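You operate a simulated robot arm through the tools that you are given. There is no shell and no other tool.

You run a simulated robot arm. Do the job below in one go: nothing can be reset, and whatever is moved stays where it is left.

## Task
Put things in order on the top of the test bench. At the end: the yellow sponge stands on top of the brown spool; the black round brush is on the tiny cream bobbin; the grey sponge stands where the orange clip stood; the orange clip from the top of the test bench stands where the yellow sponge stood; whatever was shut is shut again. Leave all else as you found it, and nothing knocked over.

The check looks at the end state, three seconds after you hand in, the way a careful person would. Anything else that was tipped, shoved, dropped, spilled or broken makes it a failure.

## Robot
A 7-joint arm with a two-finger parallel gripper, fixed in place. Base frame: the origin is at the foot of the arm, x ahead of it, y to its left, z up; the work surface is at about z = 0. Readings come in cm, rad, newtons and seconds.
With the tool pointing down near the work surface it reaches from about 24 to 62 cm from the base axis. Its first joint turns from -1.152 to 1.152 rad. Payload 2.6 kg.
Tool frame: the origin (TCP) lies between the finger pads and is the grasp point; the fingertips stand 3 cm ahead of it; z points along the fingers, y is the line along which they close. Largest opening 9.4 cm; finger width 2.8, thickness 1; the body of the gripper, 5 by 9.6 cm, starts 5.5 cm behind the TCP.
Orientation is that of the tool frame in the base frame, as a unit quaternion [w, x, y, z]. With the fingers straight down and closing along the base's y, the tool's x points along the base's -x, its y along +y and its z along -z.

## Interface
- The arm moves only by the tool jog_arm. Its argument "targets" is a list of rows, each an object of numbers (a shift or turn left out is 0, a gripper value left out holds the last): "dx", "dy", "dz": the shift along the tool's x, y, z in cm; "rx", "ry", "rz": the turn, a rotation vector about the tool's x, y, z in rad; "gripper": the closure in counts, from 0 (fully open) to 255 (shut). In form: [{"dx": .., "dy": .., "dz": .., "rx": .., "ry": .., "rz": .., "gripper": ..}, ...]. A call has 1 to 20 rows; each row shifts and turns the commanded pose from where the row before left it, along the tool's axes as they then stand. Rows are played at 5 a second. More than 5 cm and 0.15 rad between two rows, or a gripper value outside its range, and nothing of the call is played. Where a pose cannot be reached the arm comes as near as it can. A force on the tool above 40 N (or 10 N above the force at the start of the call, whichever is more), or a blocked arm, ends the call early, and 0.2 s more pass. Each finger travels about 7.2 cm/s and halts on what it meets, pressing with about 26 N; the grip force reading is that of the motor and also rises with nothing between the fingers. The clock runs only during rows and for 0.2 s after the last one: add rows that do not move to give the fingers time. The reply holds the time, the measured pose of the TCP, the force on the tool along the base axes, the opening and the grip force, in the units named above and with some noise, with the torque about the TCP (base axes, N m) and any sound that the robot's microphone picked up.
- Cameras (640 x 400 px; columns grow to the right, rows downward): "scene" is fixed at [4.12, 43.74, 56.41]; the picture's right is [-0.73, -0.69, 0.00], its down [-0.39, 0.42, -0.82] and it looks along [0.56, -0.60, -0.57] (base axes); focal length 364 px, centre (320, 200). "wrist" rides on the gripper at [7.6, 1.4, -10.3] in the tool frame; the picture's right is [-0.18, 0.98, 0.00], its down [-0.75, -0.14, -0.64] and it looks along [-0.63, -0.12, 0.77] (tool axes); focal length 243 px, centre (320, 200). There is no depth. A picture from a camera that has moved, and an enlarged one, comes with that camera's place and axes in the base frame and with its lens.
- capture(camera): a new picture of that camera. No time passes.
- inspect(camera, box): a new picture of the part [left, top, right, bottom] of that camera's present view, enlarged. No time passes.
- hand_in(): hands the job in; it is judged then, once.

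Places have to be worked out from the pictures, the camera data and where the tool is seen. Open the gripper and draw the arm clear of the work before you hand the job in, unless the task says otherwise.

The tools are called after "Request:" by a JSON object that holds its "name" and its "arguments". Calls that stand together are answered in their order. jog_arm: Moves the arm, as the interface text tells. Its arguments: {"type":"object","properties":{"targets":{"type":"array"}},"required":["targets"]} The other tools are called the same way: capture (camera) takes a picture; inspect (camera, box) takes an enlarged picture of a part of a camera's view; hand_in () hands the job in.

At the start:

```text
time_s: 0.0
tool_pos: [40.64, -21.37, 25.93]
tcp_rot: [0.0, 0.0, 1.0, -0.002]
force: [-1.1, -0.5, -0.1]
torque: [0.02, 0.02, 0.0]
gripper_width: 9.41
grasp_force: 0.0
```

scene: 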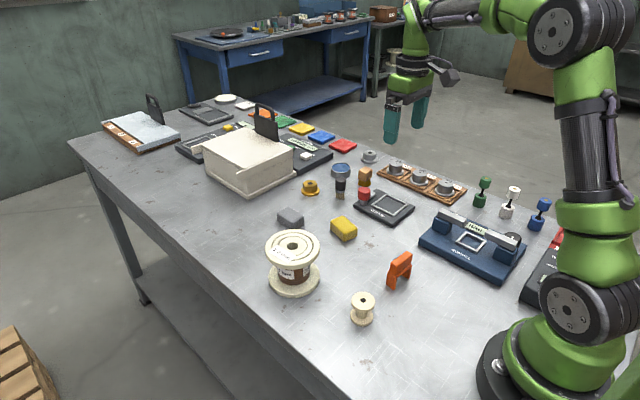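
wrist: 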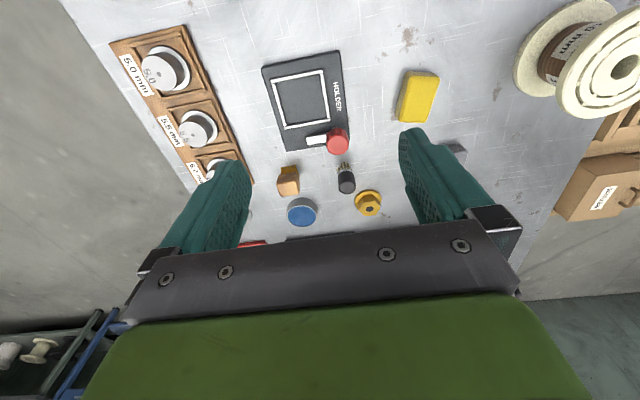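

I'll start by enlarging parts of the scene view to identify the items: sponges, spool, bobbin, clip and black brush.

Request:
{"name": "inspect", "arguments": {"camera": "scene", "box": [240, 150, 440, 340]}}

Request:
{"name": "inspect", "arguments": {"camera": "scene", "box": [80, 80, 360, 200]}}

Request:
{"name": "inspect", "arguments": {"camera": "scene", "box": [340, 140, 580, 300]}}

Request:
{"name": "inspect", "arguments": {"camera": "wrist", "box": [220, 40, 500, 240]}}

```text
2.11 times, centred on (340, 245) of scene
camera zoom: at [4.12, 43.74, 56.41], right [-0.73, -0.69, 0.0], down [-0.39, 0.42, -0.82], along [0.56, -0.6, -0.57], focal length 767 px, centre (278, 105)
```

zoom: 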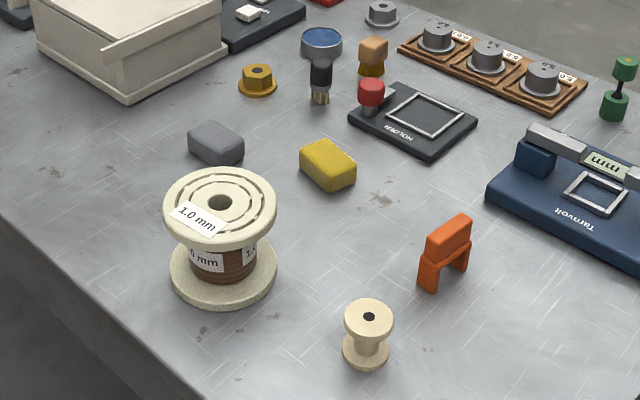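

```text
2.29 times, centred on (220, 140) of scene
camera zoom: at [4.12, 43.74, 56.41], right [-0.73, -0.69, 0.0], down [-0.39, 0.42, -0.82], along [0.56, -0.6, -0.57], focal length 833 px, centre (549, 337)
```

zoom: 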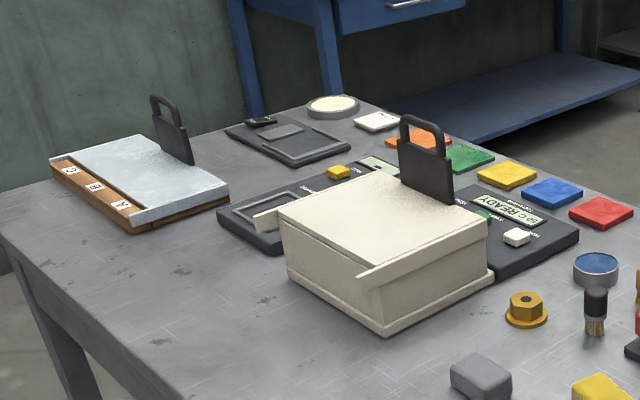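

```text
2.50 times, centred on (460, 220) of scene
camera zoom: at [4.12, 43.74, 56.41], right [-0.73, -0.69, 0.0], down [-0.39, 0.42, -0.82], along [0.56, -0.6, -0.57], focal length 911 px, centre (-30, 150)
```

zoom: 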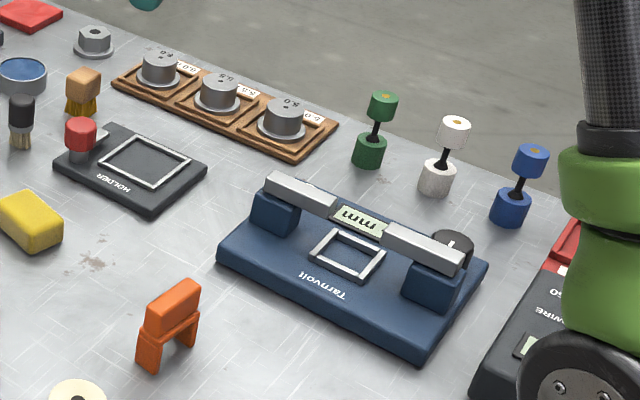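

```text
2.00 times, centred on (360, 140) of wrist
camera zoom: at [32.97, -19.84, 36.19], right [0.18, 0.98, 0.0], down [0.75, -0.14, 0.64], along [0.63, -0.12, -0.77], focal length 485 px, centre (240, 320)
```

zoom: 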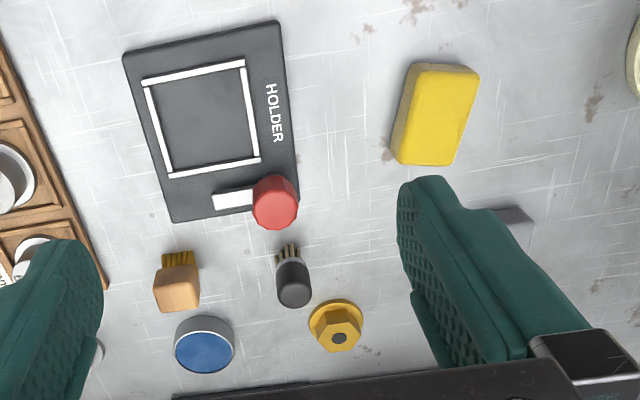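

From the two views I put the yellow sponge near (45.4, -8.7), grey sponge near (58, -3.5), clip near (27.4, -5.5), spool near (43.4, 9.4), bobbin near (27.8, 7) and black brush near (55.8, -19.9). I'll move above the yellow sponge for a closer look.

Request:
{"name": "jog_arm", "arguments": {"targets": [{"dx": -1.19, "dy": 3.17, "dz": 1.5}, {"dx": -1.19, "dy": 3.17, "dz": 2}, {"dx": -1.19, "dy": 3.17, "dz": 2.2}, {"dx": -1.19, "dy": 3.17, "dz": 2.2}, {}]}}

Request:
{"name": "capture", "arguments": {"camera": "wrist"}}

Request:
{"name": "capture", "arguments": {"camera": "scene"}}

```text
time_s: 1.2
tool_pos: [45.28, -8.75, 17.95]
tcp_rot: [0.0, 0.0, 1.0, -0.001]
force: [0.0, -0.2, -0.3]
torque: [0.0, -0.01, -0.01]
gripper_width: 9.4
grasp_force: 0.1
```

```text
taken
camera wrist: at [37.65, -7.18, 28.27], right [0.18, 0.98, 0.0], down [0.75, -0.14, 0.64], along [0.63, -0.12, -0.77], focal length 243 px, centre (320, 200)
```

wrist: 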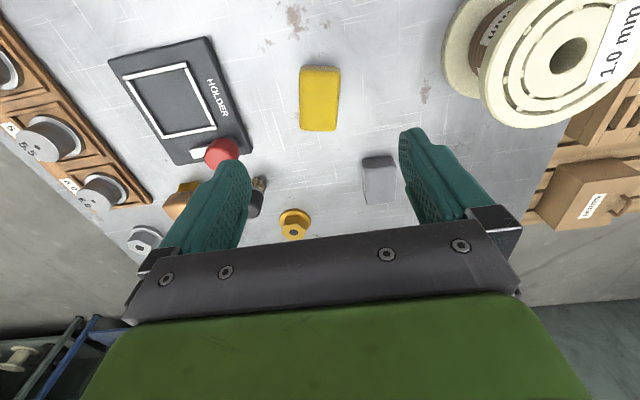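

```text
taken
```

scene: 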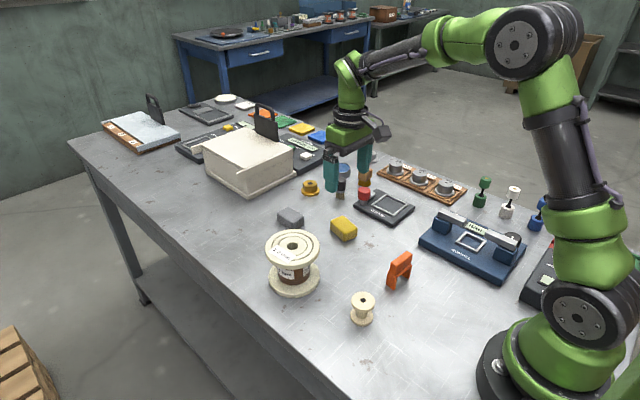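

Request:
{"name": "inspect", "arguments": {"camera": "wrist", "box": [240, 40, 440, 220]}}

Request:
{"name": "inspect", "arguments": {"camera": "wrist", "box": [420, 0, 640, 140]}}

```text
2.22 times, centred on (340, 130) of wrist
camera zoom: at [37.65, -7.18, 28.27], right [0.18, 0.98, 0.0], down [0.75, -0.14, 0.64], along [0.63, -0.12, -0.77], focal length 539 px, centre (276, 356)
```

zoom: 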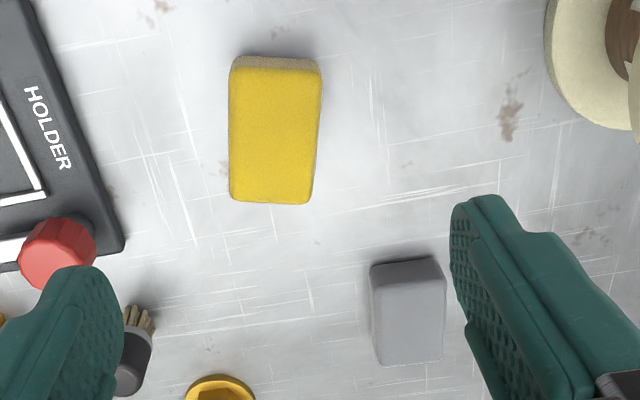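

```text
2.86 times, centred on (530, 70) of wrist
camera zoom: at [37.65, -7.18, 28.27], right [0.18, 0.98, 0.0], down [0.75, -0.14, 0.64], along [0.63, -0.12, -0.77], focal length 693 px, centre (-280, 571)
```

zoom: 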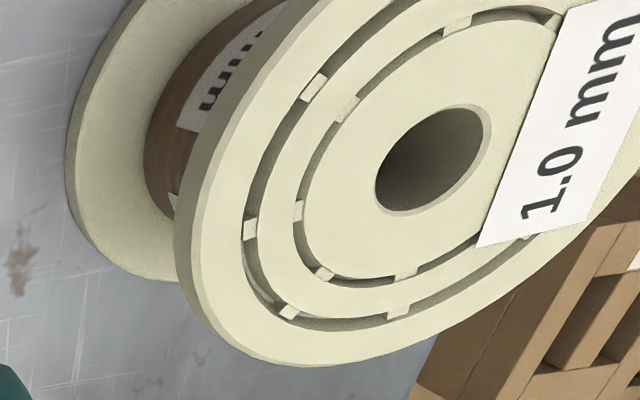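

The sponge's top corners put its centre at about (45.9, -8.95), 6.1 x 3.8 x 2.5 cm, with its long axis turned about -14° from x. I'll turn the gripper 0.24 rad, close it part way and come down to about z=8 to check alignment.

Request:
{"name": "jog_arm", "arguments": {"targets": [{"dx": -0.6, "dy": -0.22, "gripper": 60}, {"rz": 0.12, "gripper": 60}, {"rz": 0.12}, {"dz": 3}, {"dz": 3.5}, {"dz": 3.5}, {}]}}

Request:
{"name": "capture", "arguments": {"camera": "wrist"}}

Request:
{"name": "inspect", "arguments": {"camera": "scene", "box": [260, 150, 440, 270]}}

```text
time_s: 2.8
tool_pos: [46.0, -8.89, 8.07]
tcp_rot: [0.001, 0.121, 0.993, -0.002]
force: [-0.2, -0.6, 0.2]
torque: [0.0, -0.05, -0.03]
gripper_width: 7.17
grasp_force: 0.1
```

```text
taken
camera wrist: at [38.83, -5.66, 18.26], right [0.41, 0.91, 0.0], down [0.7, -0.31, 0.64], along [0.59, -0.27, -0.77], focal length 243 px, centre (320, 200)
```

wrist: 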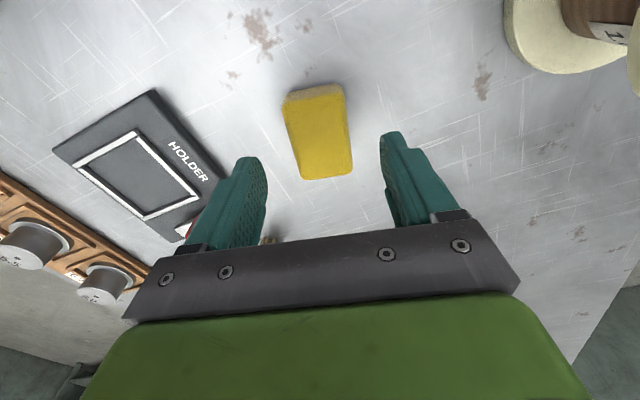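

```text
3.33 times, centred on (350, 210) of scene
camera zoom: at [4.12, 43.74, 56.41], right [-0.73, -0.69, 0.0], down [-0.39, 0.42, -0.82], along [0.56, -0.6, -0.57], focal length 1215 px, centre (220, 167)
```

zoom: 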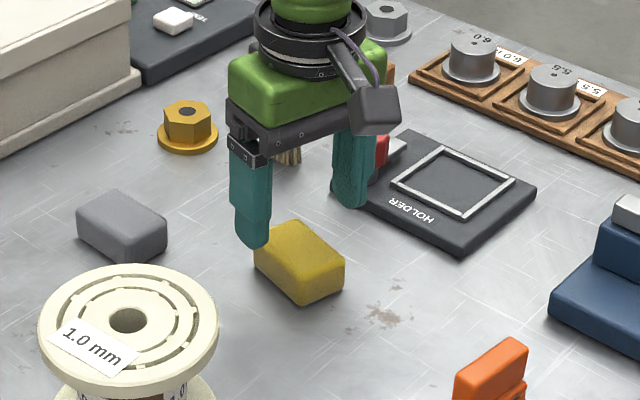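

The sponge sits centred between the fingers and lined up (centre about (46.1, -8.9)). I'll go down to about z=3.45 and close.

Request:
{"name": "jog_arm", "arguments": {"targets": [{"dz": 2.3}, {"dz": 1.5}, {"dz": 0.8}, {}, {"gripper": 255}, {}, {}, {}, {}]}}

Request:
{"name": "capture", "arguments": {"camera": "wrist"}}

```text
time_s: 4.8
tool_pos: [45.86, -8.99, 3.55]
tcp_rot: [0.001, 0.118, 0.993, -0.001]
force: [0.6, 0.4, 6.5]
torque: [0.06, -0.09, 0.03]
gripper_width: 4.08
grasp_force: 25.9
```

```text
taken
camera wrist: at [38.88, -5.68, 13.75], right [0.41, 0.91, 0.0], down [0.7, -0.31, 0.64], along [0.59, -0.27, -0.77], focal length 243 px, centre (320, 200)
```

wrist: 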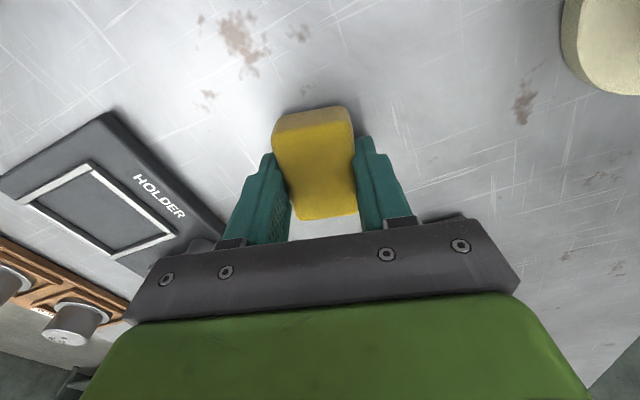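

The sponge is gripped at 4.08 cm. I'll lift it straight up, move part of the way to the spool and take a look at it.

Request:
{"name": "jog_arm", "arguments": {"targets": [{"dz": -1.5}, {"dz": -3}, {"dz": -4}, {"dz": -4}, {"dz": -3.5}, {"dy": 3}, {"dy": 3}, {"dy": 2}, {}]}}

Request:
{"name": "capture", "arguments": {"camera": "wrist"}}

Request:
{"name": "capture", "arguments": {"camera": "scene"}}

```text
time_s: 6.8
tool_pos: [47.83, -1.18, 19.41]
tcp_rot: [0.0, 0.12, 0.993, -0.001]
force: [0.2, -0.6, -0.4]
torque: [-0.02, 0.02, 0.0]
gripper_width: 0.0
grasp_force: 26.2
```

```text
taken
camera wrist: at [40.78, 2.22, 29.66], right [0.41, 0.91, 0.0], down [0.7, -0.32, 0.64], along [0.58, -0.27, -0.77], focal length 243 px, centre (320, 200)
```

wrist: 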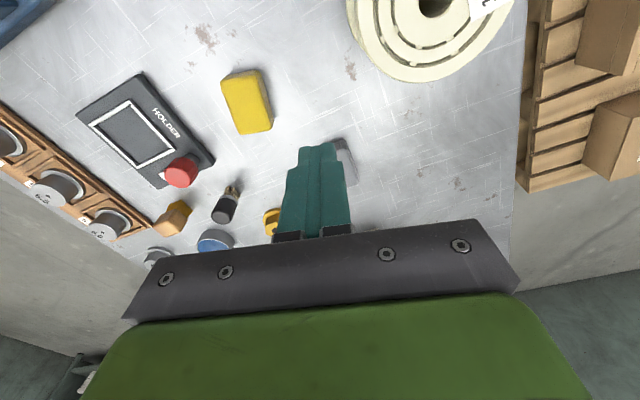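

```text
taken
```

scene: 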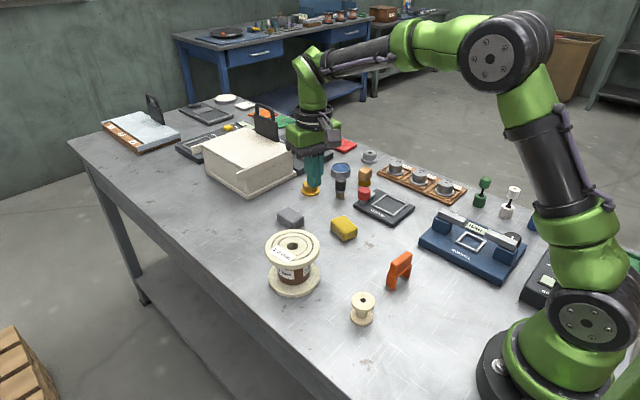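

The gripper came away empty (opening 0): the sponge slipped out and still lies about where it was. I'll look at it closely before trying again with a deeper grip.

Request:
{"name": "inspect", "arguments": {"camera": "wrist", "box": [190, 50, 310, 150]}}

Request:
{"name": "inspect", "arguments": {"camera": "scene", "box": [280, 190, 400, 260]}}

Request:
{"name": "inspect", "arguments": {"camera": "wrist", "box": [240, 130, 400, 250]}}

Request:
{"name": "inspect", "arguments": {"camera": "scene", "box": [270, 100, 370, 200]}}

```text
4.00 times, centred on (250, 100) of wrist
camera zoom: at [40.78, 2.22, 29.66], right [0.41, 0.91, 0.0], down [0.7, -0.32, 0.64], along [0.58, -0.27, -0.77], focal length 970 px, centre (600, 600)
```

zoom: 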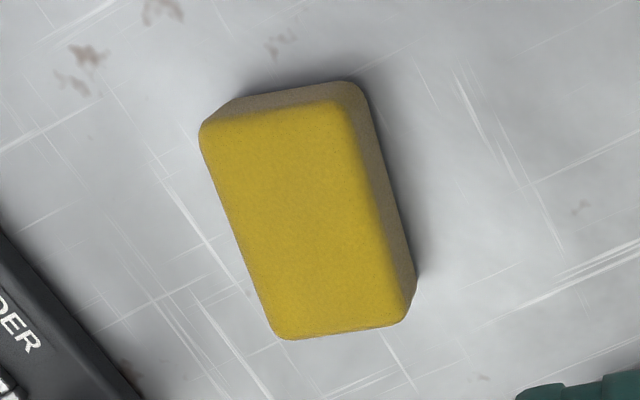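

```text
5.33 times, centred on (340, 225) of scene
camera zoom: at [4.12, 43.74, 56.41], right [-0.73, -0.69, 0.0], down [-0.39, 0.42, -0.82], along [0.56, -0.6, -0.57], focal length 1944 px, centre (213, 67)
```

zoom: 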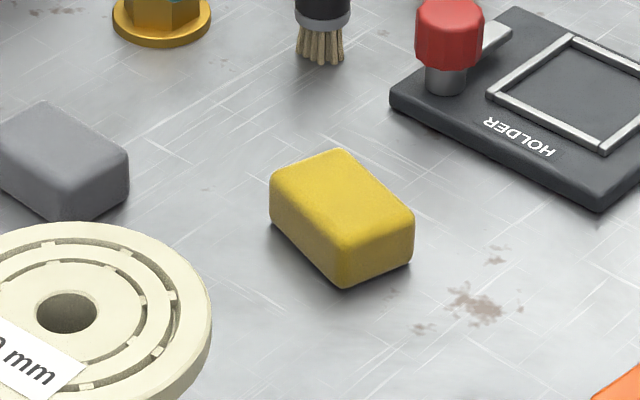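

```text
3.33 times, centred on (320, 190) of wrist
camera zoom: at [40.78, 2.22, 29.66], right [0.41, 0.91, 0.0], down [0.7, -0.32, 0.64], along [0.58, -0.27, -0.77], focal length 809 px, centre (320, 233)
```

zoom: 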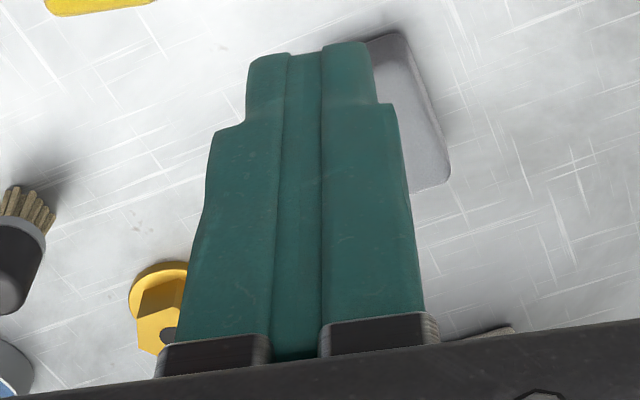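

```text
4.00 times, centred on (320, 150) of scene
camera zoom: at [4.12, 43.74, 56.41], right [-0.73, -0.69, 0.0], down [-0.39, 0.42, -0.82], along [0.56, -0.6, -0.57], focal length 1458 px, centre (320, 400)
```

zoom: 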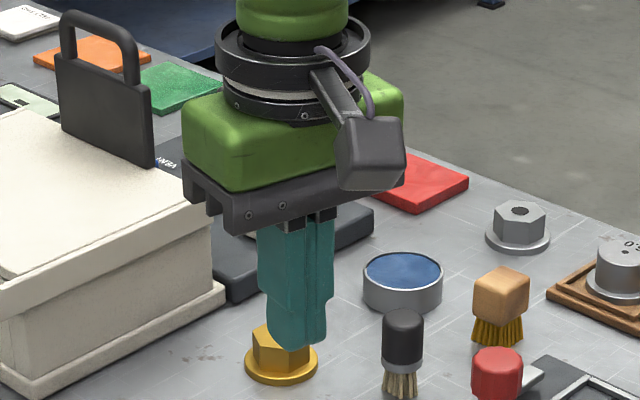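

The sponge is upright and unmoved (centre about (45.8, -8.94)); my grip was too shallow on its rounded top. I'll go back, open and descend lower, to about z=3.1, then close and test-lift slowly.

Request:
{"name": "jog_arm", "arguments": {"targets": [{"dy": -3, "gripper": 60}, {"dy": -3}, {"dy": -2}, {"dz": 4}, {"dz": 4}, {"dz": 4}, {"dz": 2.5}, {"dz": 1}, {"dz": 0.5}, {}, {}]}}

Request:
{"name": "inspect", "arguments": {"camera": "scene", "box": [280, 190, 400, 260]}}

```text
time_s: 9.2
tool_pos: [45.99, -8.93, 3.38]
tcp_rot: [0.0, 0.12, 0.993, -0.001]
force: [0.6, 0.2, 0.7]
torque: [0.02, 0.0, -0.01]
gripper_width: 7.18
grasp_force: 0.1
```

```text
5.33 times, centred on (340, 225) of scene
camera zoom: at [4.12, 43.74, 56.41], right [-0.73, -0.69, 0.0], down [-0.39, 0.42, -0.82], along [0.56, -0.6, -0.57], focal length 1944 px, centre (213, 67)
```

zoom: 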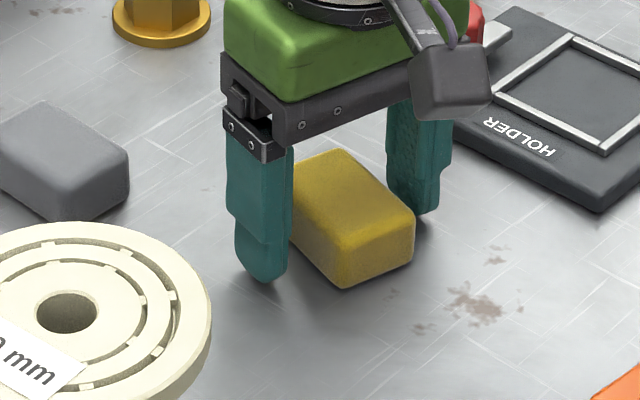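

Fingers straddle the sponge with tips just above the table and no contact force. I'll go 0.3 cm lower, close, and lift just a little, slowly.

Request:
{"name": "jog_arm", "arguments": {"targets": [{"dz": 0.3}, {"gripper": 120}, {"gripper": 160}, {"gripper": 200}, {"gripper": 255}, {}, {}, {}, {}]}}

Request:
{"name": "inspect", "arguments": {"camera": "scene", "box": [280, 190, 400, 260]}}

```text
time_s: 11.2
tool_pos: [45.97, -8.88, 3.06]
tcp_rot: [0.001, 0.119, 0.993, 0.0]
force: [-0.5, 0.5, 1.7]
torque: [0.01, -0.02, -0.03]
gripper_width: 4.53
grasp_force: 26.3
```

```text
5.33 times, centred on (340, 225) of scene
camera zoom: at [4.12, 43.74, 56.41], right [-0.73, -0.69, 0.0], down [-0.39, 0.42, -0.82], along [0.56, -0.6, -0.57], focal length 1944 px, centre (213, 67)
```

zoom: 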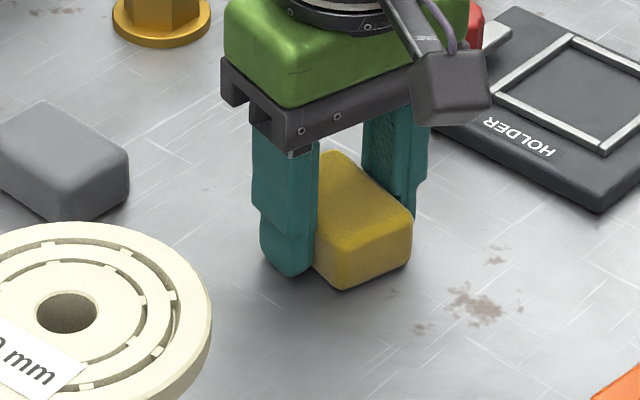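

The opening now stops at 4.53 cm (4.08 before), so the flat sides are held this time. I'll lift slowly by 1.5 cm and check.

Request:
{"name": "jog_arm", "arguments": {"targets": [{"dz": -0.3}, {"dz": -0.5}, {"dz": -0.7}, {}, {}]}}

Request:
{"name": "inspect", "arguments": {"camera": "scene", "box": [280, 190, 400, 260]}}

```text
time_s: 12.4
tool_pos: [46.1, -8.96, 4.6]
tcp_rot: [0.001, 0.119, 0.993, -0.002]
force: [-0.4, 0.1, 0.6]
torque: [0.02, -0.02, -0.01]
gripper_width: 4.54
grasp_force: 26.0
```

```text
5.33 times, centred on (340, 225) of scene
camera zoom: at [4.12, 43.74, 56.41], right [-0.73, -0.69, 0.0], down [-0.39, 0.42, -0.82], along [0.56, -0.6, -0.57], focal length 1944 px, centre (213, 67)
```

zoom: 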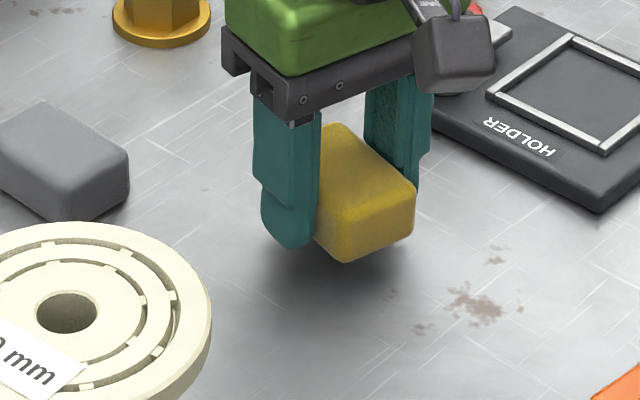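

The sponge is off the table and held. I'll raise it gently to about z=17 and carry it half way toward the spool, then look again.

Request:
{"name": "jog_arm", "arguments": {"targets": [{"dz": -1}, {"dz": -1.5}, {"dz": -2}, {"dz": -2}, {"dz": -2}, {"dz": -2}, {"dz": -1.5}, {"dx": 0.5, "dy": 1.2}, {"dx": 0.8, "dy": 2}, {"dx": 0.8, "dy": 2}, {"dx": 0.8, "dy": 2}, {"dx": 0.5, "dy": 1.3}, {}, {}]}}

Request:
{"name": "capture", "arguments": {"camera": "wrist"}}

Request:
{"name": "inspect", "arguments": {"camera": "scene", "box": [230, 160, 430, 310]}}

```text
time_s: 15.4
tool_pos: [44.67, 0.15, 16.55]
tcp_rot: [0.0, 0.12, 0.993, -0.001]
force: [-0.2, -1.0, -0.6]
torque: [-0.01, -0.02, 0.02]
gripper_width: 4.56
grasp_force: 25.8
```

```text
taken
camera wrist: at [37.58, 3.41, 26.84], right [0.41, 0.91, 0.0], down [0.7, -0.31, 0.64], along [0.58, -0.27, -0.77], focal length 243 px, centre (320, 200)
```

wrist: 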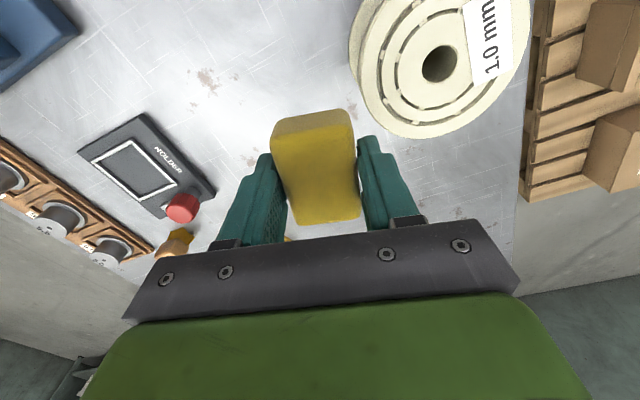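

```text
2.67 times, centred on (330, 235) of scene
camera zoom: at [4.12, 43.74, 56.41], right [-0.73, -0.69, 0.0], down [-0.39, 0.42, -0.82], along [0.56, -0.6, -0.57], focal length 972 px, centre (293, 107)
```

zoom: 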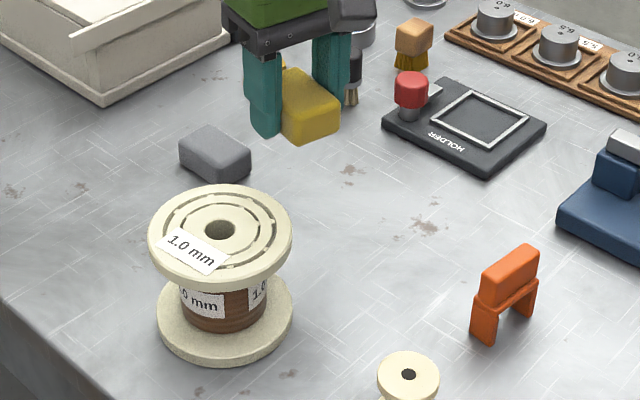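

Triangulating the spool's hole from both views gives (43.8, 9.0) with the top face at about z=9.1. I'll carry the sponge over it and come down to about 1 cm above.

Request:
{"name": "jog_arm", "arguments": {"targets": [{"dx": 0.5, "dy": 1.4}, {"dx": 0.7, "dy": 2}, {"dx": 0.7, "dy": 2}, {"dx": 0.6, "dy": 1.8}, {"dx": 0.45, "dy": 1.19}, {}, {"dz": 1}, {"dz": 1.2}, {"dz": 1}, {}, {}]}}

Request:
{"name": "capture", "arguments": {"camera": "wrist"}}

Request:
{"name": "inspect", "arguments": {"camera": "scene", "box": [220, 170, 380, 310]}}

```text
time_s: 17.8
tool_pos: [43.79, 9.03, 13.37]
tcp_rot: [-0.001, 0.12, 0.993, -0.002]
force: [0.6, 0.3, -0.8]
torque: [0.0, 0.0, -0.03]
gripper_width: 4.54
grasp_force: 25.9
```

```text
taken
camera wrist: at [36.75, 12.28, 23.59], right [0.41, 0.91, 0.0], down [0.7, -0.31, 0.64], along [0.58, -0.27, -0.77], focal length 243 px, centre (320, 200)
```

wrist: 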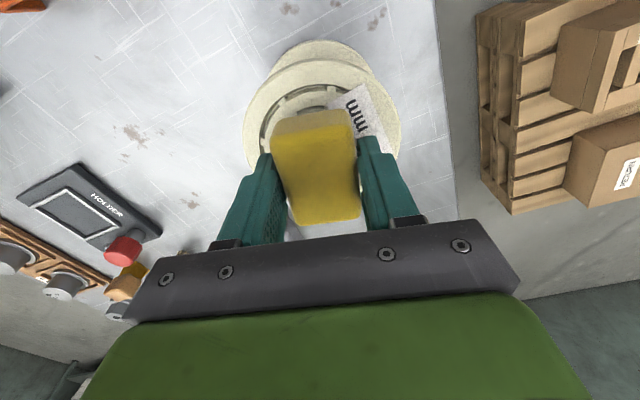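

```text
2.86 times, centred on (300, 240) of scene
camera zoom: at [4.12, 43.74, 56.41], right [-0.73, -0.69, 0.0], down [-0.39, 0.42, -0.82], along [0.56, -0.6, -0.57], focal length 1041 px, centre (377, 86)
```

zoom: 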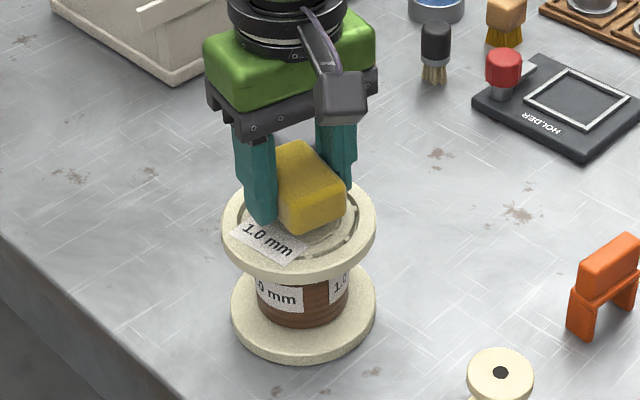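

The sponge is centred above the spool with roughly 1 cm to go. I'll lower in small steps and watch the force.

Request:
{"name": "jog_arm", "arguments": {"targets": [{"dz": 0.5}, {"dz": 0.3}, {"dz": 0.15}, {}, {}]}}

Request:
{"name": "inspect", "arguments": {"camera": "scene", "box": [250, 190, 350, 270]}}

```text
time_s: 19.0
tool_pos: [43.83, 8.99, 12.36]
tcp_rot: [-0.001, 0.121, 0.993, -0.001]
force: [-0.6, -0.6, 0.3]
torque: [0.02, -0.01, -0.01]
gripper_width: 4.52
grasp_force: 25.9
```

```text
5.00 times, centred on (300, 230) of scene
camera zoom: at [4.12, 43.74, 56.41], right [-0.73, -0.69, 0.0], down [-0.39, 0.42, -0.82], along [0.56, -0.6, -0.57], focal length 1822 px, centre (420, 50)
```

zoom: 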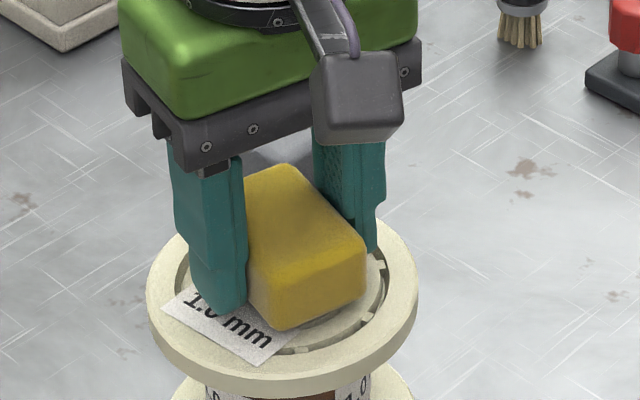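

Request:
{"name": "jog_arm", "arguments": {"targets": [{"dz": 0.1}, {"dz": 0.1}, {}]}}

```text
time_s: 19.8
tool_pos: [43.89, 8.96, 12.06]
tcp_rot: [0.0, 0.12, 0.993, 0.0]
force: [0.3, 0.0, 0.2]
torque: [0.01, 0.0, 0.03]
gripper_width: 4.55
grasp_force: 25.7
```

Still no contact force at z≈12.1; I keep lowering by tenths.

Request:
{"name": "jog_arm", "arguments": {"targets": [{"dz": 0.1}, {"dz": 0.1}, {}]}}

Request:
{"name": "inspect", "arguments": {"camera": "scene", "box": [250, 190, 350, 270]}}

```text
time_s: 20.6
tool_pos: [43.9, 9.06, 12.06]
tcp_rot: [0.0, 0.12, 0.993, -0.001]
force: [-2.8, -1.5, 8.5]
torque: [-0.06, 0.1, 0.01]
gripper_width: 4.53
grasp_force: 25.7
```

```text
5.00 times, centred on (300, 230) of scene
camera zoom: at [4.12, 43.74, 56.41], right [-0.73, -0.69, 0.0], down [-0.39, 0.42, -0.82], along [0.56, -0.6, -0.57], focal length 1822 px, centre (420, 50)
```

zoom: 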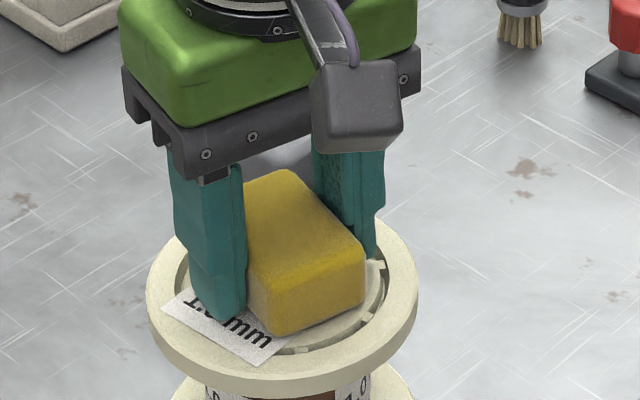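

Contact: 8.5 N upward, so the sponge rests on the spool. I'll ease up 0.1 cm, open the fingers gradually, then rise straight up.

Request:
{"name": "jog_arm", "arguments": {"targets": [{"dz": -0.12}, {"gripper": 120}, {"gripper": 90}, {"gripper": 75}, {}, {"dz": -1}, {"dz": -2}, {"dz": -3}, {"dz": -2}, {}]}}

Request:
{"name": "capture", "arguments": {"camera": "wrist"}}

Request:
{"name": "inspect", "arguments": {"camera": "scene", "box": [220, 170, 420, 330]}}

```text
time_s: 22.8
tool_pos: [43.78, 8.94, 20.15]
tcp_rot: [-0.001, 0.119, 0.993, -0.001]
force: [0.3, -0.8, 1.0]
torque: [-0.01, 0.02, 0.0]
gripper_width: 6.66
grasp_force: 0.1
```

```text
taken
camera wrist: at [36.72, 12.22, 30.43], right [0.41, 0.91, 0.0], down [0.7, -0.31, 0.64], along [0.58, -0.27, -0.77], focal length 243 px, centre (320, 200)
```

wrist: 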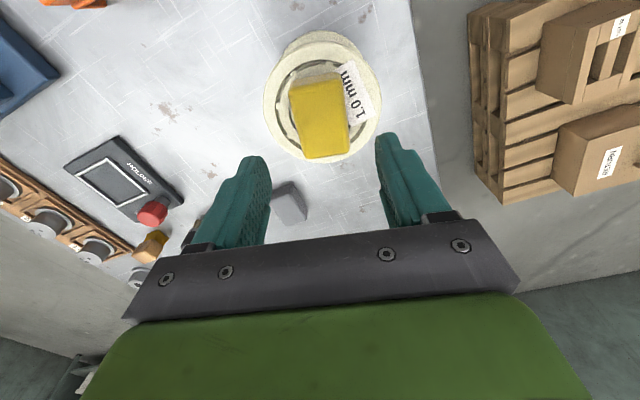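

```text
2.50 times, centred on (320, 250) of scene
camera zoom: at [4.12, 43.74, 56.41], right [-0.73, -0.69, 0.0], down [-0.39, 0.42, -0.82], along [0.56, -0.6, -0.57], focal length 911 px, centre (320, 75)
```

zoom: 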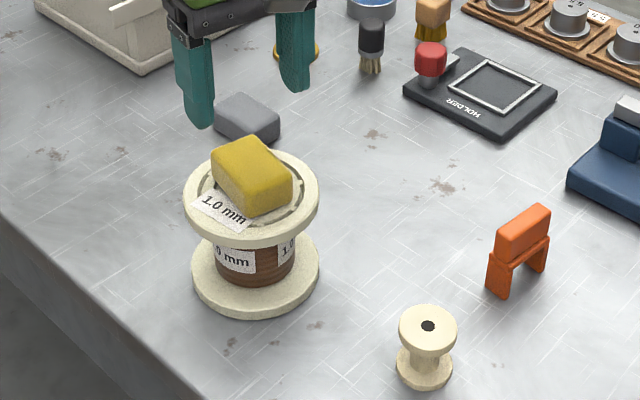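

The yellow sponge sits flat on the spool. Now I go to the orange clip at about (27.5, -5.5), staying high, for a close look.

Request:
{"name": "jog_arm", "arguments": {"targets": [{"dx": 1.2, "dy": -1.9}, {"dx": 2.0, "dy": -3}, {"dx": 2.2, "dy": -3}, {"dx": 2.2, "dy": -3}, {"dx": 2.2, "dy": -3}, {"dx": 1.6, "dy": -2.4}, {"dx": 1.0, "dy": -1.6}, {}, {}]}}

Request:
{"name": "capture", "arguments": {"camera": "wrist"}}

Request:
{"name": "capture", "arguments": {"camera": "scene"}}

```text
time_s: 24.8
tool_pos: [27.54, -5.56, 20.24]
tcp_rot: [-0.001, 0.12, 0.993, 0.0]
force: [-0.5, 0.0, 0.4]
torque: [-0.02, -0.01, -0.01]
gripper_width: 6.64
grasp_force: 0.0
```

```text
taken
camera wrist: at [20.46, -2.16, 30.51], right [0.41, 0.91, 0.0], down [0.7, -0.31, 0.64], along [0.58, -0.27, -0.77], focal length 243 px, centre (320, 200)
```

wrist: 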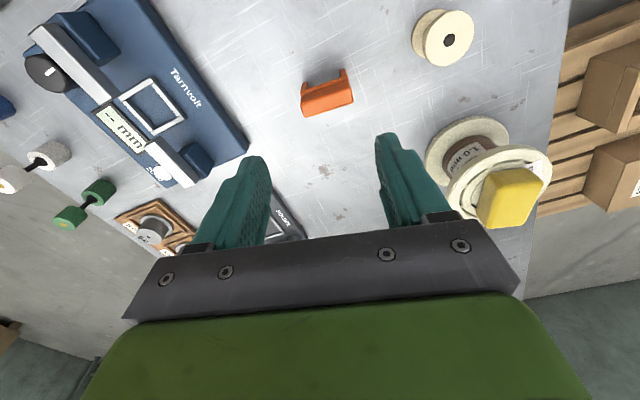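

```text
taken
```

scene: 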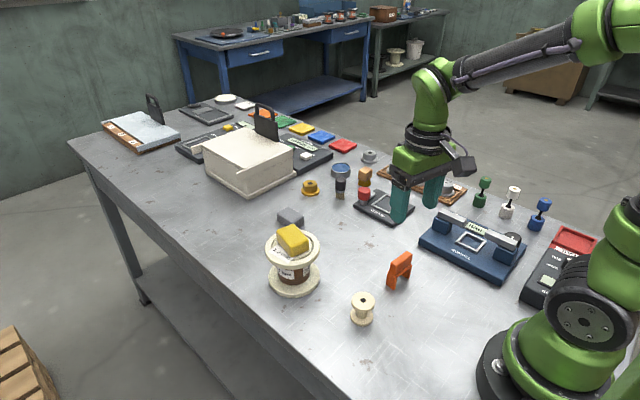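

Request:
{"name": "inspect", "arguments": {"camera": "wrist", "box": [270, 0, 490, 140]}}

Request:
{"name": "inspect", "arguments": {"camera": "scene", "box": [340, 230, 440, 330]}}

```text
2.86 times, centred on (380, 70) of wrist
camera zoom: at [20.46, -2.16, 30.51], right [0.41, 0.91, 0.0], down [0.7, -0.31, 0.64], along [0.58, -0.27, -0.77], focal length 693 px, centre (149, 571)
```

zoom: 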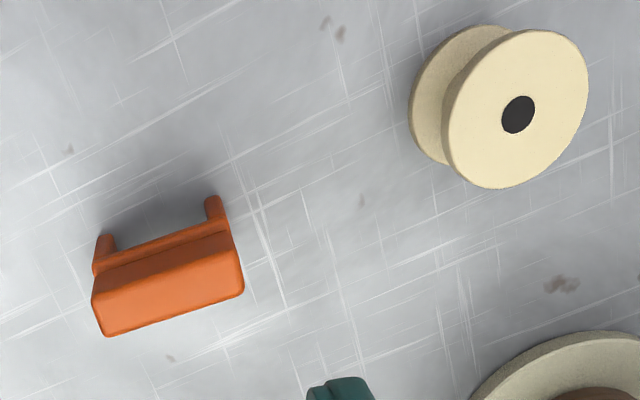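

```text
4.00 times, centred on (390, 280) of scene
camera zoom: at [4.12, 43.74, 56.41], right [-0.73, -0.69, 0.0], down [-0.39, 0.42, -0.82], along [0.56, -0.6, -0.57], focal length 1458 px, centre (40, -120)
```

zoom: 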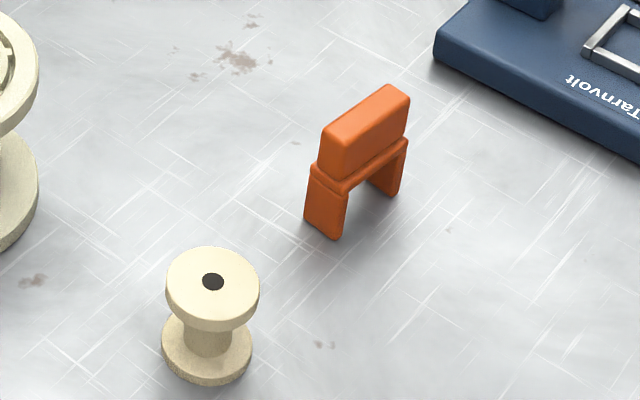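

Request:
{"name": "inspect", "arguments": {"camera": "wrist", "box": [290, 60, 370, 125]}}

Request:
{"name": "inspect", "arguments": {"camera": "scene", "box": [375, 240, 425, 295]}}

```text
6.15 times, centred on (330, 92) of wrist
camera zoom: at [20.46, -2.16, 30.51], right [0.41, 0.91, 0.0], down [0.7, -0.31, 0.64], along [0.58, -0.27, -0.77], focal length 1493 px, centre (258, 862)
```

zoom: 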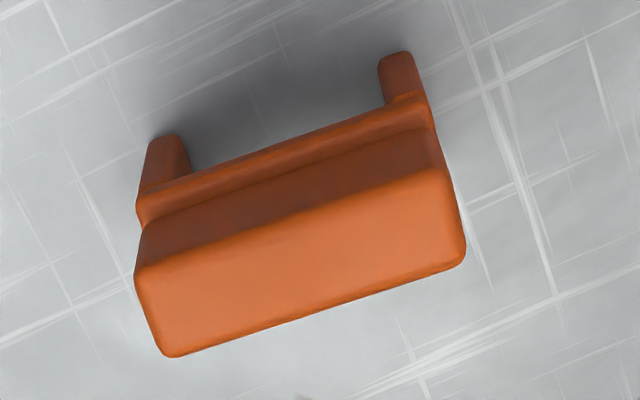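

```text
7.27 times, centred on (400, 268) of scene
camera zoom: at [4.12, 43.74, 56.41], right [-0.73, -0.69, 0.0], down [-0.39, 0.42, -0.82], along [0.56, -0.6, -0.57], focal length 2651 px, centre (-262, -291)
```

zoom: 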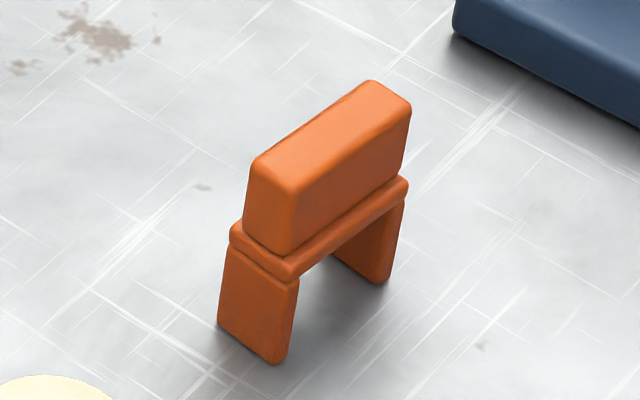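

The clip's top block centre triangulates to (27.7, -4.9) at z≈6.7; it stands on two legs about 5.2 cm wide, its long side turned about 6.5° from y. I'll turn the gripper to match, centre on it and come down part way.

Request:
{"name": "jog_arm", "arguments": {"targets": [{"rz": -0.12, "gripper": 40}, {"dx": -0.08, "dy": 0.69}, {"dz": 2.5}, {"dz": 3}, {"dz": 2.5}, {}, {}]}}

Request:
{"name": "capture", "arguments": {"camera": "wrist"}}

Request:
{"name": "inspect", "arguments": {"camera": "scene", "box": [340, 180, 480, 300]}}

```text
time_s: 26.4
tool_pos: [27.73, -4.74, 12.2]
tcp_rot: [0.0, 0.06, 0.998, -0.001]
force: [-0.2, 0.2, 0.7]
torque: [0.0, -0.01, -0.01]
gripper_width: 7.94
grasp_force: 0.1
```

```text
taken
camera wrist: at [20.28, -2.34, 22.44], right [0.3, 0.95, 0.0], down [0.73, -0.23, 0.64], along [0.61, -0.19, -0.77], focal length 243 px, centre (320, 200)
```

wrist: 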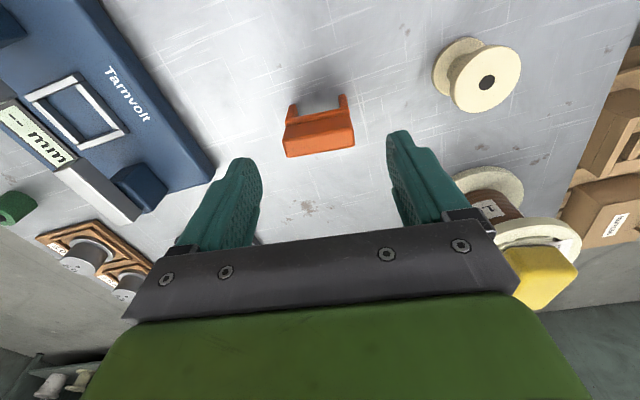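

```text
3.33 times, centred on (410, 240) of scene
camera zoom: at [4.12, 43.74, 56.41], right [-0.73, -0.69, 0.0], down [-0.39, 0.42, -0.82], along [0.56, -0.6, -0.57], focal length 1215 px, centre (20, 67)
```

zoom: 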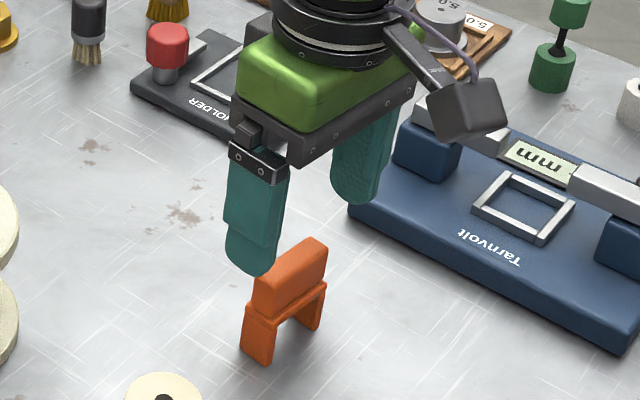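

Request:
{"name": "inspect", "arguments": {"camera": "wrist", "box": [260, 80, 380, 170]}}

```text
4.44 times, centred on (320, 125) of wrist
camera zoom: at [20.28, -2.34, 22.44], right [0.3, 0.95, 0.0], down [0.73, -0.23, 0.64], along [0.61, -0.19, -0.77], focal length 1078 px, centre (320, 533)
```

zoom: 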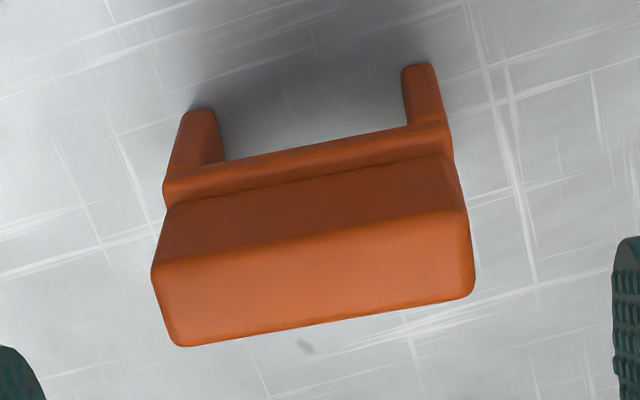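

The clip's centre comes out at (27.78, -4.73), matching the TCP. I'll descend to z≈4.6 and close gradually on the outer faces of the legs.

Request:
{"name": "jog_arm", "arguments": {"targets": [{"dz": 2}, {"dz": 2.5}, {"dz": 2}, {"dz": 1.1}, {}, {"gripper": 80}, {"gripper": 100}, {"gripper": 120}, {"gripper": 160}, {"gripper": 255}, {}, {}]}}

Request:
{"name": "capture", "arguments": {"camera": "wrist"}}

Request:
{"name": "inspect", "arguments": {"camera": "scene", "box": [340, 220, 460, 300]}}

```text
time_s: 29.0
tool_pos: [27.67, -4.77, 4.44]
tcp_rot: [0.001, 0.06, 0.998, -0.001]
force: [-0.4, 0.2, -0.5]
torque: [-0.05, 0.0, 0.02]
gripper_width: 5.31
grasp_force: 26.4
```

```text
taken
camera wrist: at [20.26, -2.36, 14.77], right [0.3, 0.95, 0.0], down [0.73, -0.23, 0.64], along [0.61, -0.2, -0.77], focal length 243 px, centre (320, 200)
```

wrist: 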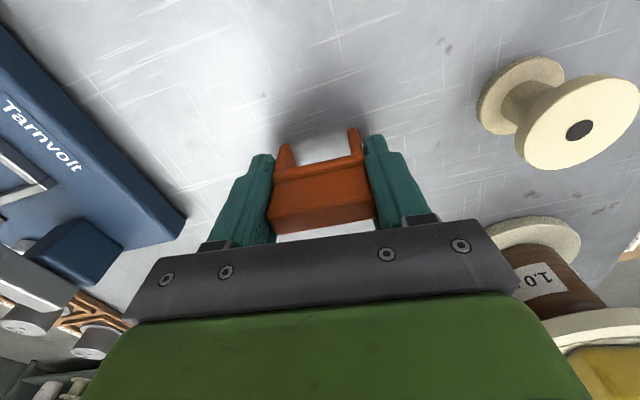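

```text
5.00 times, centred on (400, 260) of scene
camera zoom: at [4.12, 43.74, 56.41], right [-0.73, -0.69, 0.0], down [-0.39, 0.42, -0.82], along [0.56, -0.6, -0.57], focal length 1822 px, centre (-80, -100)
```

zoom: 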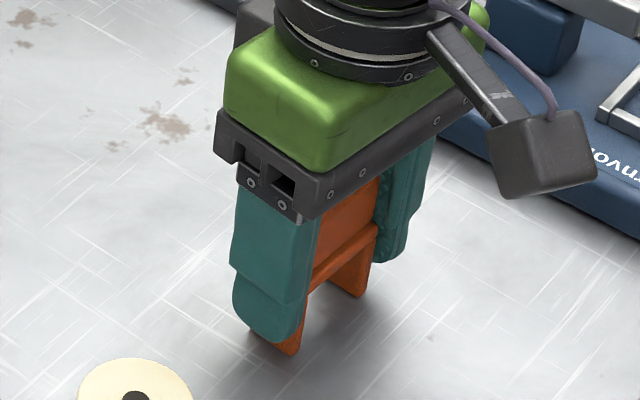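

Gripped at 5.31 cm. I'll test-lift slowly, then rise.

Request:
{"name": "jog_arm", "arguments": {"targets": [{"dz": -0.3}, {"dz": -0.6}, {"dz": -1}, {"dz": -1.5}, {"dz": -2}, {"dz": -2}, {"dz": -1}, {}]}}

Request:
{"name": "inspect", "arguments": {"camera": "scene", "box": [340, 180, 480, 300]}}

```text
time_s: 30.8
tool_pos: [27.62, -4.65, 12.8]
tcp_rot: [0.0, 0.059, 0.998, -0.002]
force: [-0.4, 0.0, 0.4]
torque: [0.02, -0.01, -0.01]
gripper_width: 5.32
grasp_force: 26.3
```

```text
3.33 times, centred on (410, 240) of scene
camera zoom: at [4.12, 43.74, 56.41], right [-0.73, -0.69, 0.0], down [-0.39, 0.42, -0.82], along [0.56, -0.6, -0.57], focal length 1215 px, centre (20, 67)
```

zoom: 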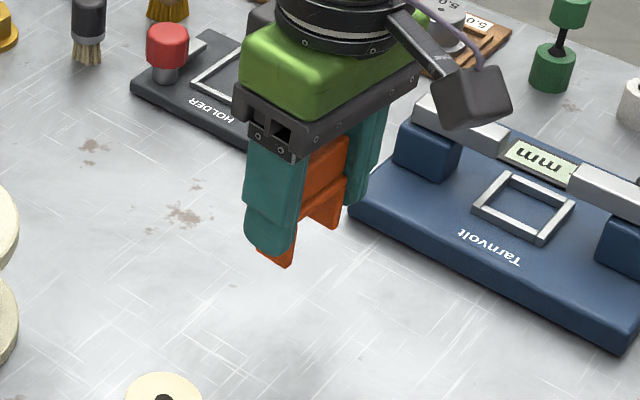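

The clip is held well. I'll carry it to the yellow sponge's old place at (45.95, -8.93) and lower to about 1.5 cm above the table.

Request:
{"name": "jog_arm", "arguments": {"targets": [{"dx": -1.5, "dy": -0.15}, {"dx": -2.5, "dy": -0.26}, {"dx": -3, "dy": -0.32}, {"dx": -3, "dy": -0.32}, {"dx": -3, "dy": -0.32}, {"dx": -2.6, "dy": -0.26}, {"dx": -1.8, "dy": -0.2}, {"dx": -1.22, "dy": -0.15}, {}, {"dz": 2}, {"dz": 2.5}, {"dz": 1.7}, {}, {}]}}

Request:
{"name": "inspect", "arguments": {"camera": "scene", "box": [260, 160, 400, 260]}}

Request:
{"name": "capture", "arguments": {"camera": "wrist"}}

```text
time_s: 33.8
tool_pos: [45.89, -9.06, 6.83]
tcp_rot: [0.0, 0.061, 0.998, -0.001]
force: [-0.5, 0.4, -0.6]
torque: [-0.02, -0.02, 0.02]
gripper_width: 5.27
grasp_force: 26.1
```

```text
4.00 times, centred on (330, 210) of scene
camera zoom: at [4.12, 43.74, 56.41], right [-0.73, -0.69, 0.0], down [-0.39, 0.42, -0.82], along [0.56, -0.6, -0.57], focal length 1458 px, centre (280, 160)
```

zoom: 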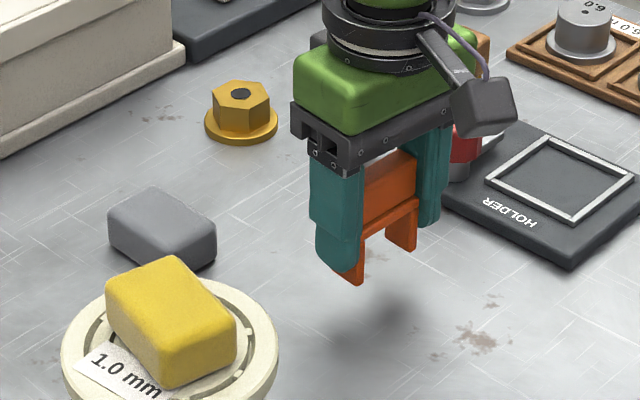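

```text
taken
camera wrist: at [38.5, -6.65, 17.07], right [0.3, 0.95, 0.0], down [0.73, -0.23, 0.64], along [0.61, -0.19, -0.77], focal length 243 px, centre (320, 200)
```

wrist: 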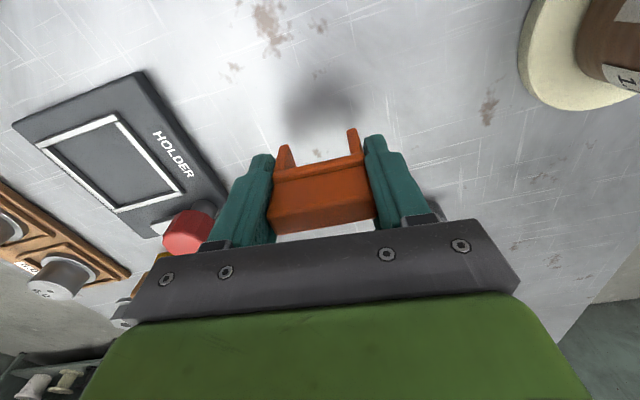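

At (45.9, -9.0), z≈6.8; contact is expected near z=4.5. I'll lower in shrinking steps.

Request:
{"name": "jog_arm", "arguments": {"targets": [{"dz": 1}, {"dz": 0.6}, {"dz": 0.3}, {"dz": 0.1}, {"dz": 0.1}, {}, {}]}}

```text
time_s: 35.4
tool_pos: [46.01, -8.87, 4.66]
tcp_rot: [0.0, 0.06, 0.998, -0.001]
force: [-0.3, -0.3, -0.6]
torque: [-0.01, 0.0, 0.0]
gripper_width: 5.31
grasp_force: 25.9
```

Request:
{"name": "jog_arm", "arguments": {"targets": [{"dz": 0.1}, {"dz": 0.1}, {}]}}

Request:
{"name": "inspect", "arguments": {"camera": "scene", "box": [290, 180, 390, 250]}}

```text
time_s: 36.2
tool_pos: [46.15, -9.05, 4.59]
tcp_rot: [-0.001, 0.06, 0.998, -0.001]
force: [-0.7, 0.0, 2.5]
torque: [0.1, 0.03, 0.04]
gripper_width: 5.31
grasp_force: 26.3
```

```text
5.71 times, centred on (340, 215) of scene
camera zoom: at [4.12, 43.74, 56.41], right [-0.73, -0.69, 0.0], down [-0.39, 0.42, -0.82], along [0.56, -0.6, -0.57], focal length 2083 px, centre (206, 114)
```

zoom: 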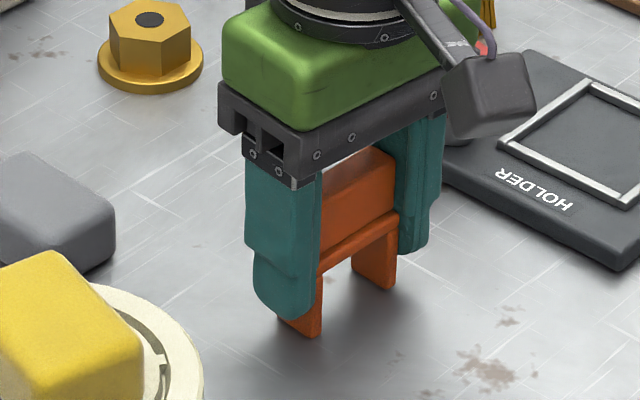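

Light contact (2.5 N). One more small step, then I open slowly and rise straight up.

Request:
{"name": "jog_arm", "arguments": {"targets": [{"dz": 0.06}, {}, {"gripper": 105}, {"gripper": 85}, {"gripper": 65}, {"gripper": 40}, {}, {"dz": -1}, {"dz": -2}, {"dz": -3}, {"dz": -3}, {"dz": -3}, {}]}}

Request:
{"name": "capture", "arguments": {"camera": "wrist"}}

Request:
{"name": "inspect", "arguments": {"camera": "scene", "box": [260, 160, 400, 260]}}

```text
time_s: 39.0
tool_pos: [46.02, -9.11, 16.34]
tcp_rot: [0.0, 0.06, 0.998, -0.002]
force: [0.4, 0.5, 0.5]
torque: [-0.01, 0.0, -0.02]
gripper_width: 7.92
grasp_force: 0.0
```

```text
taken
camera wrist: at [38.57, -6.59, 26.7], right [0.3, 0.95, 0.0], down [0.73, -0.23, 0.64], along [0.61, -0.19, -0.77], focal length 243 px, centre (320, 200)
```

wrist: 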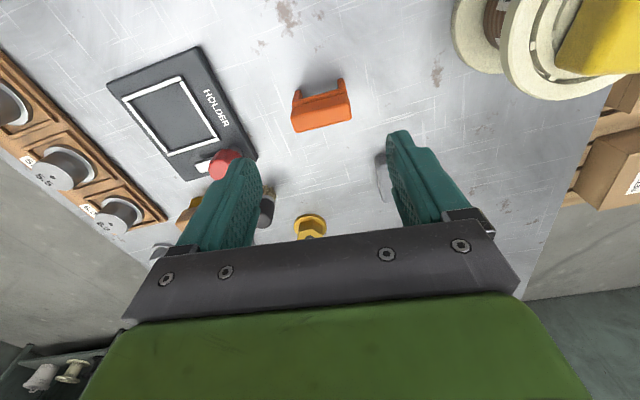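

```text
4.00 times, centred on (330, 210) of scene
camera zoom: at [4.12, 43.74, 56.41], right [-0.73, -0.69, 0.0], down [-0.39, 0.42, -0.82], along [0.56, -0.6, -0.57], focal length 1458 px, centre (280, 160)
```

zoom: 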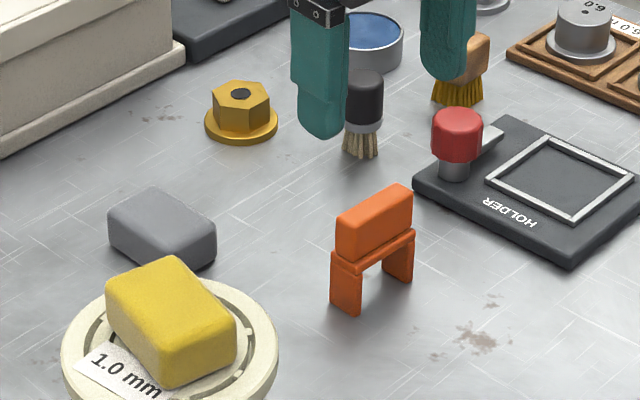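

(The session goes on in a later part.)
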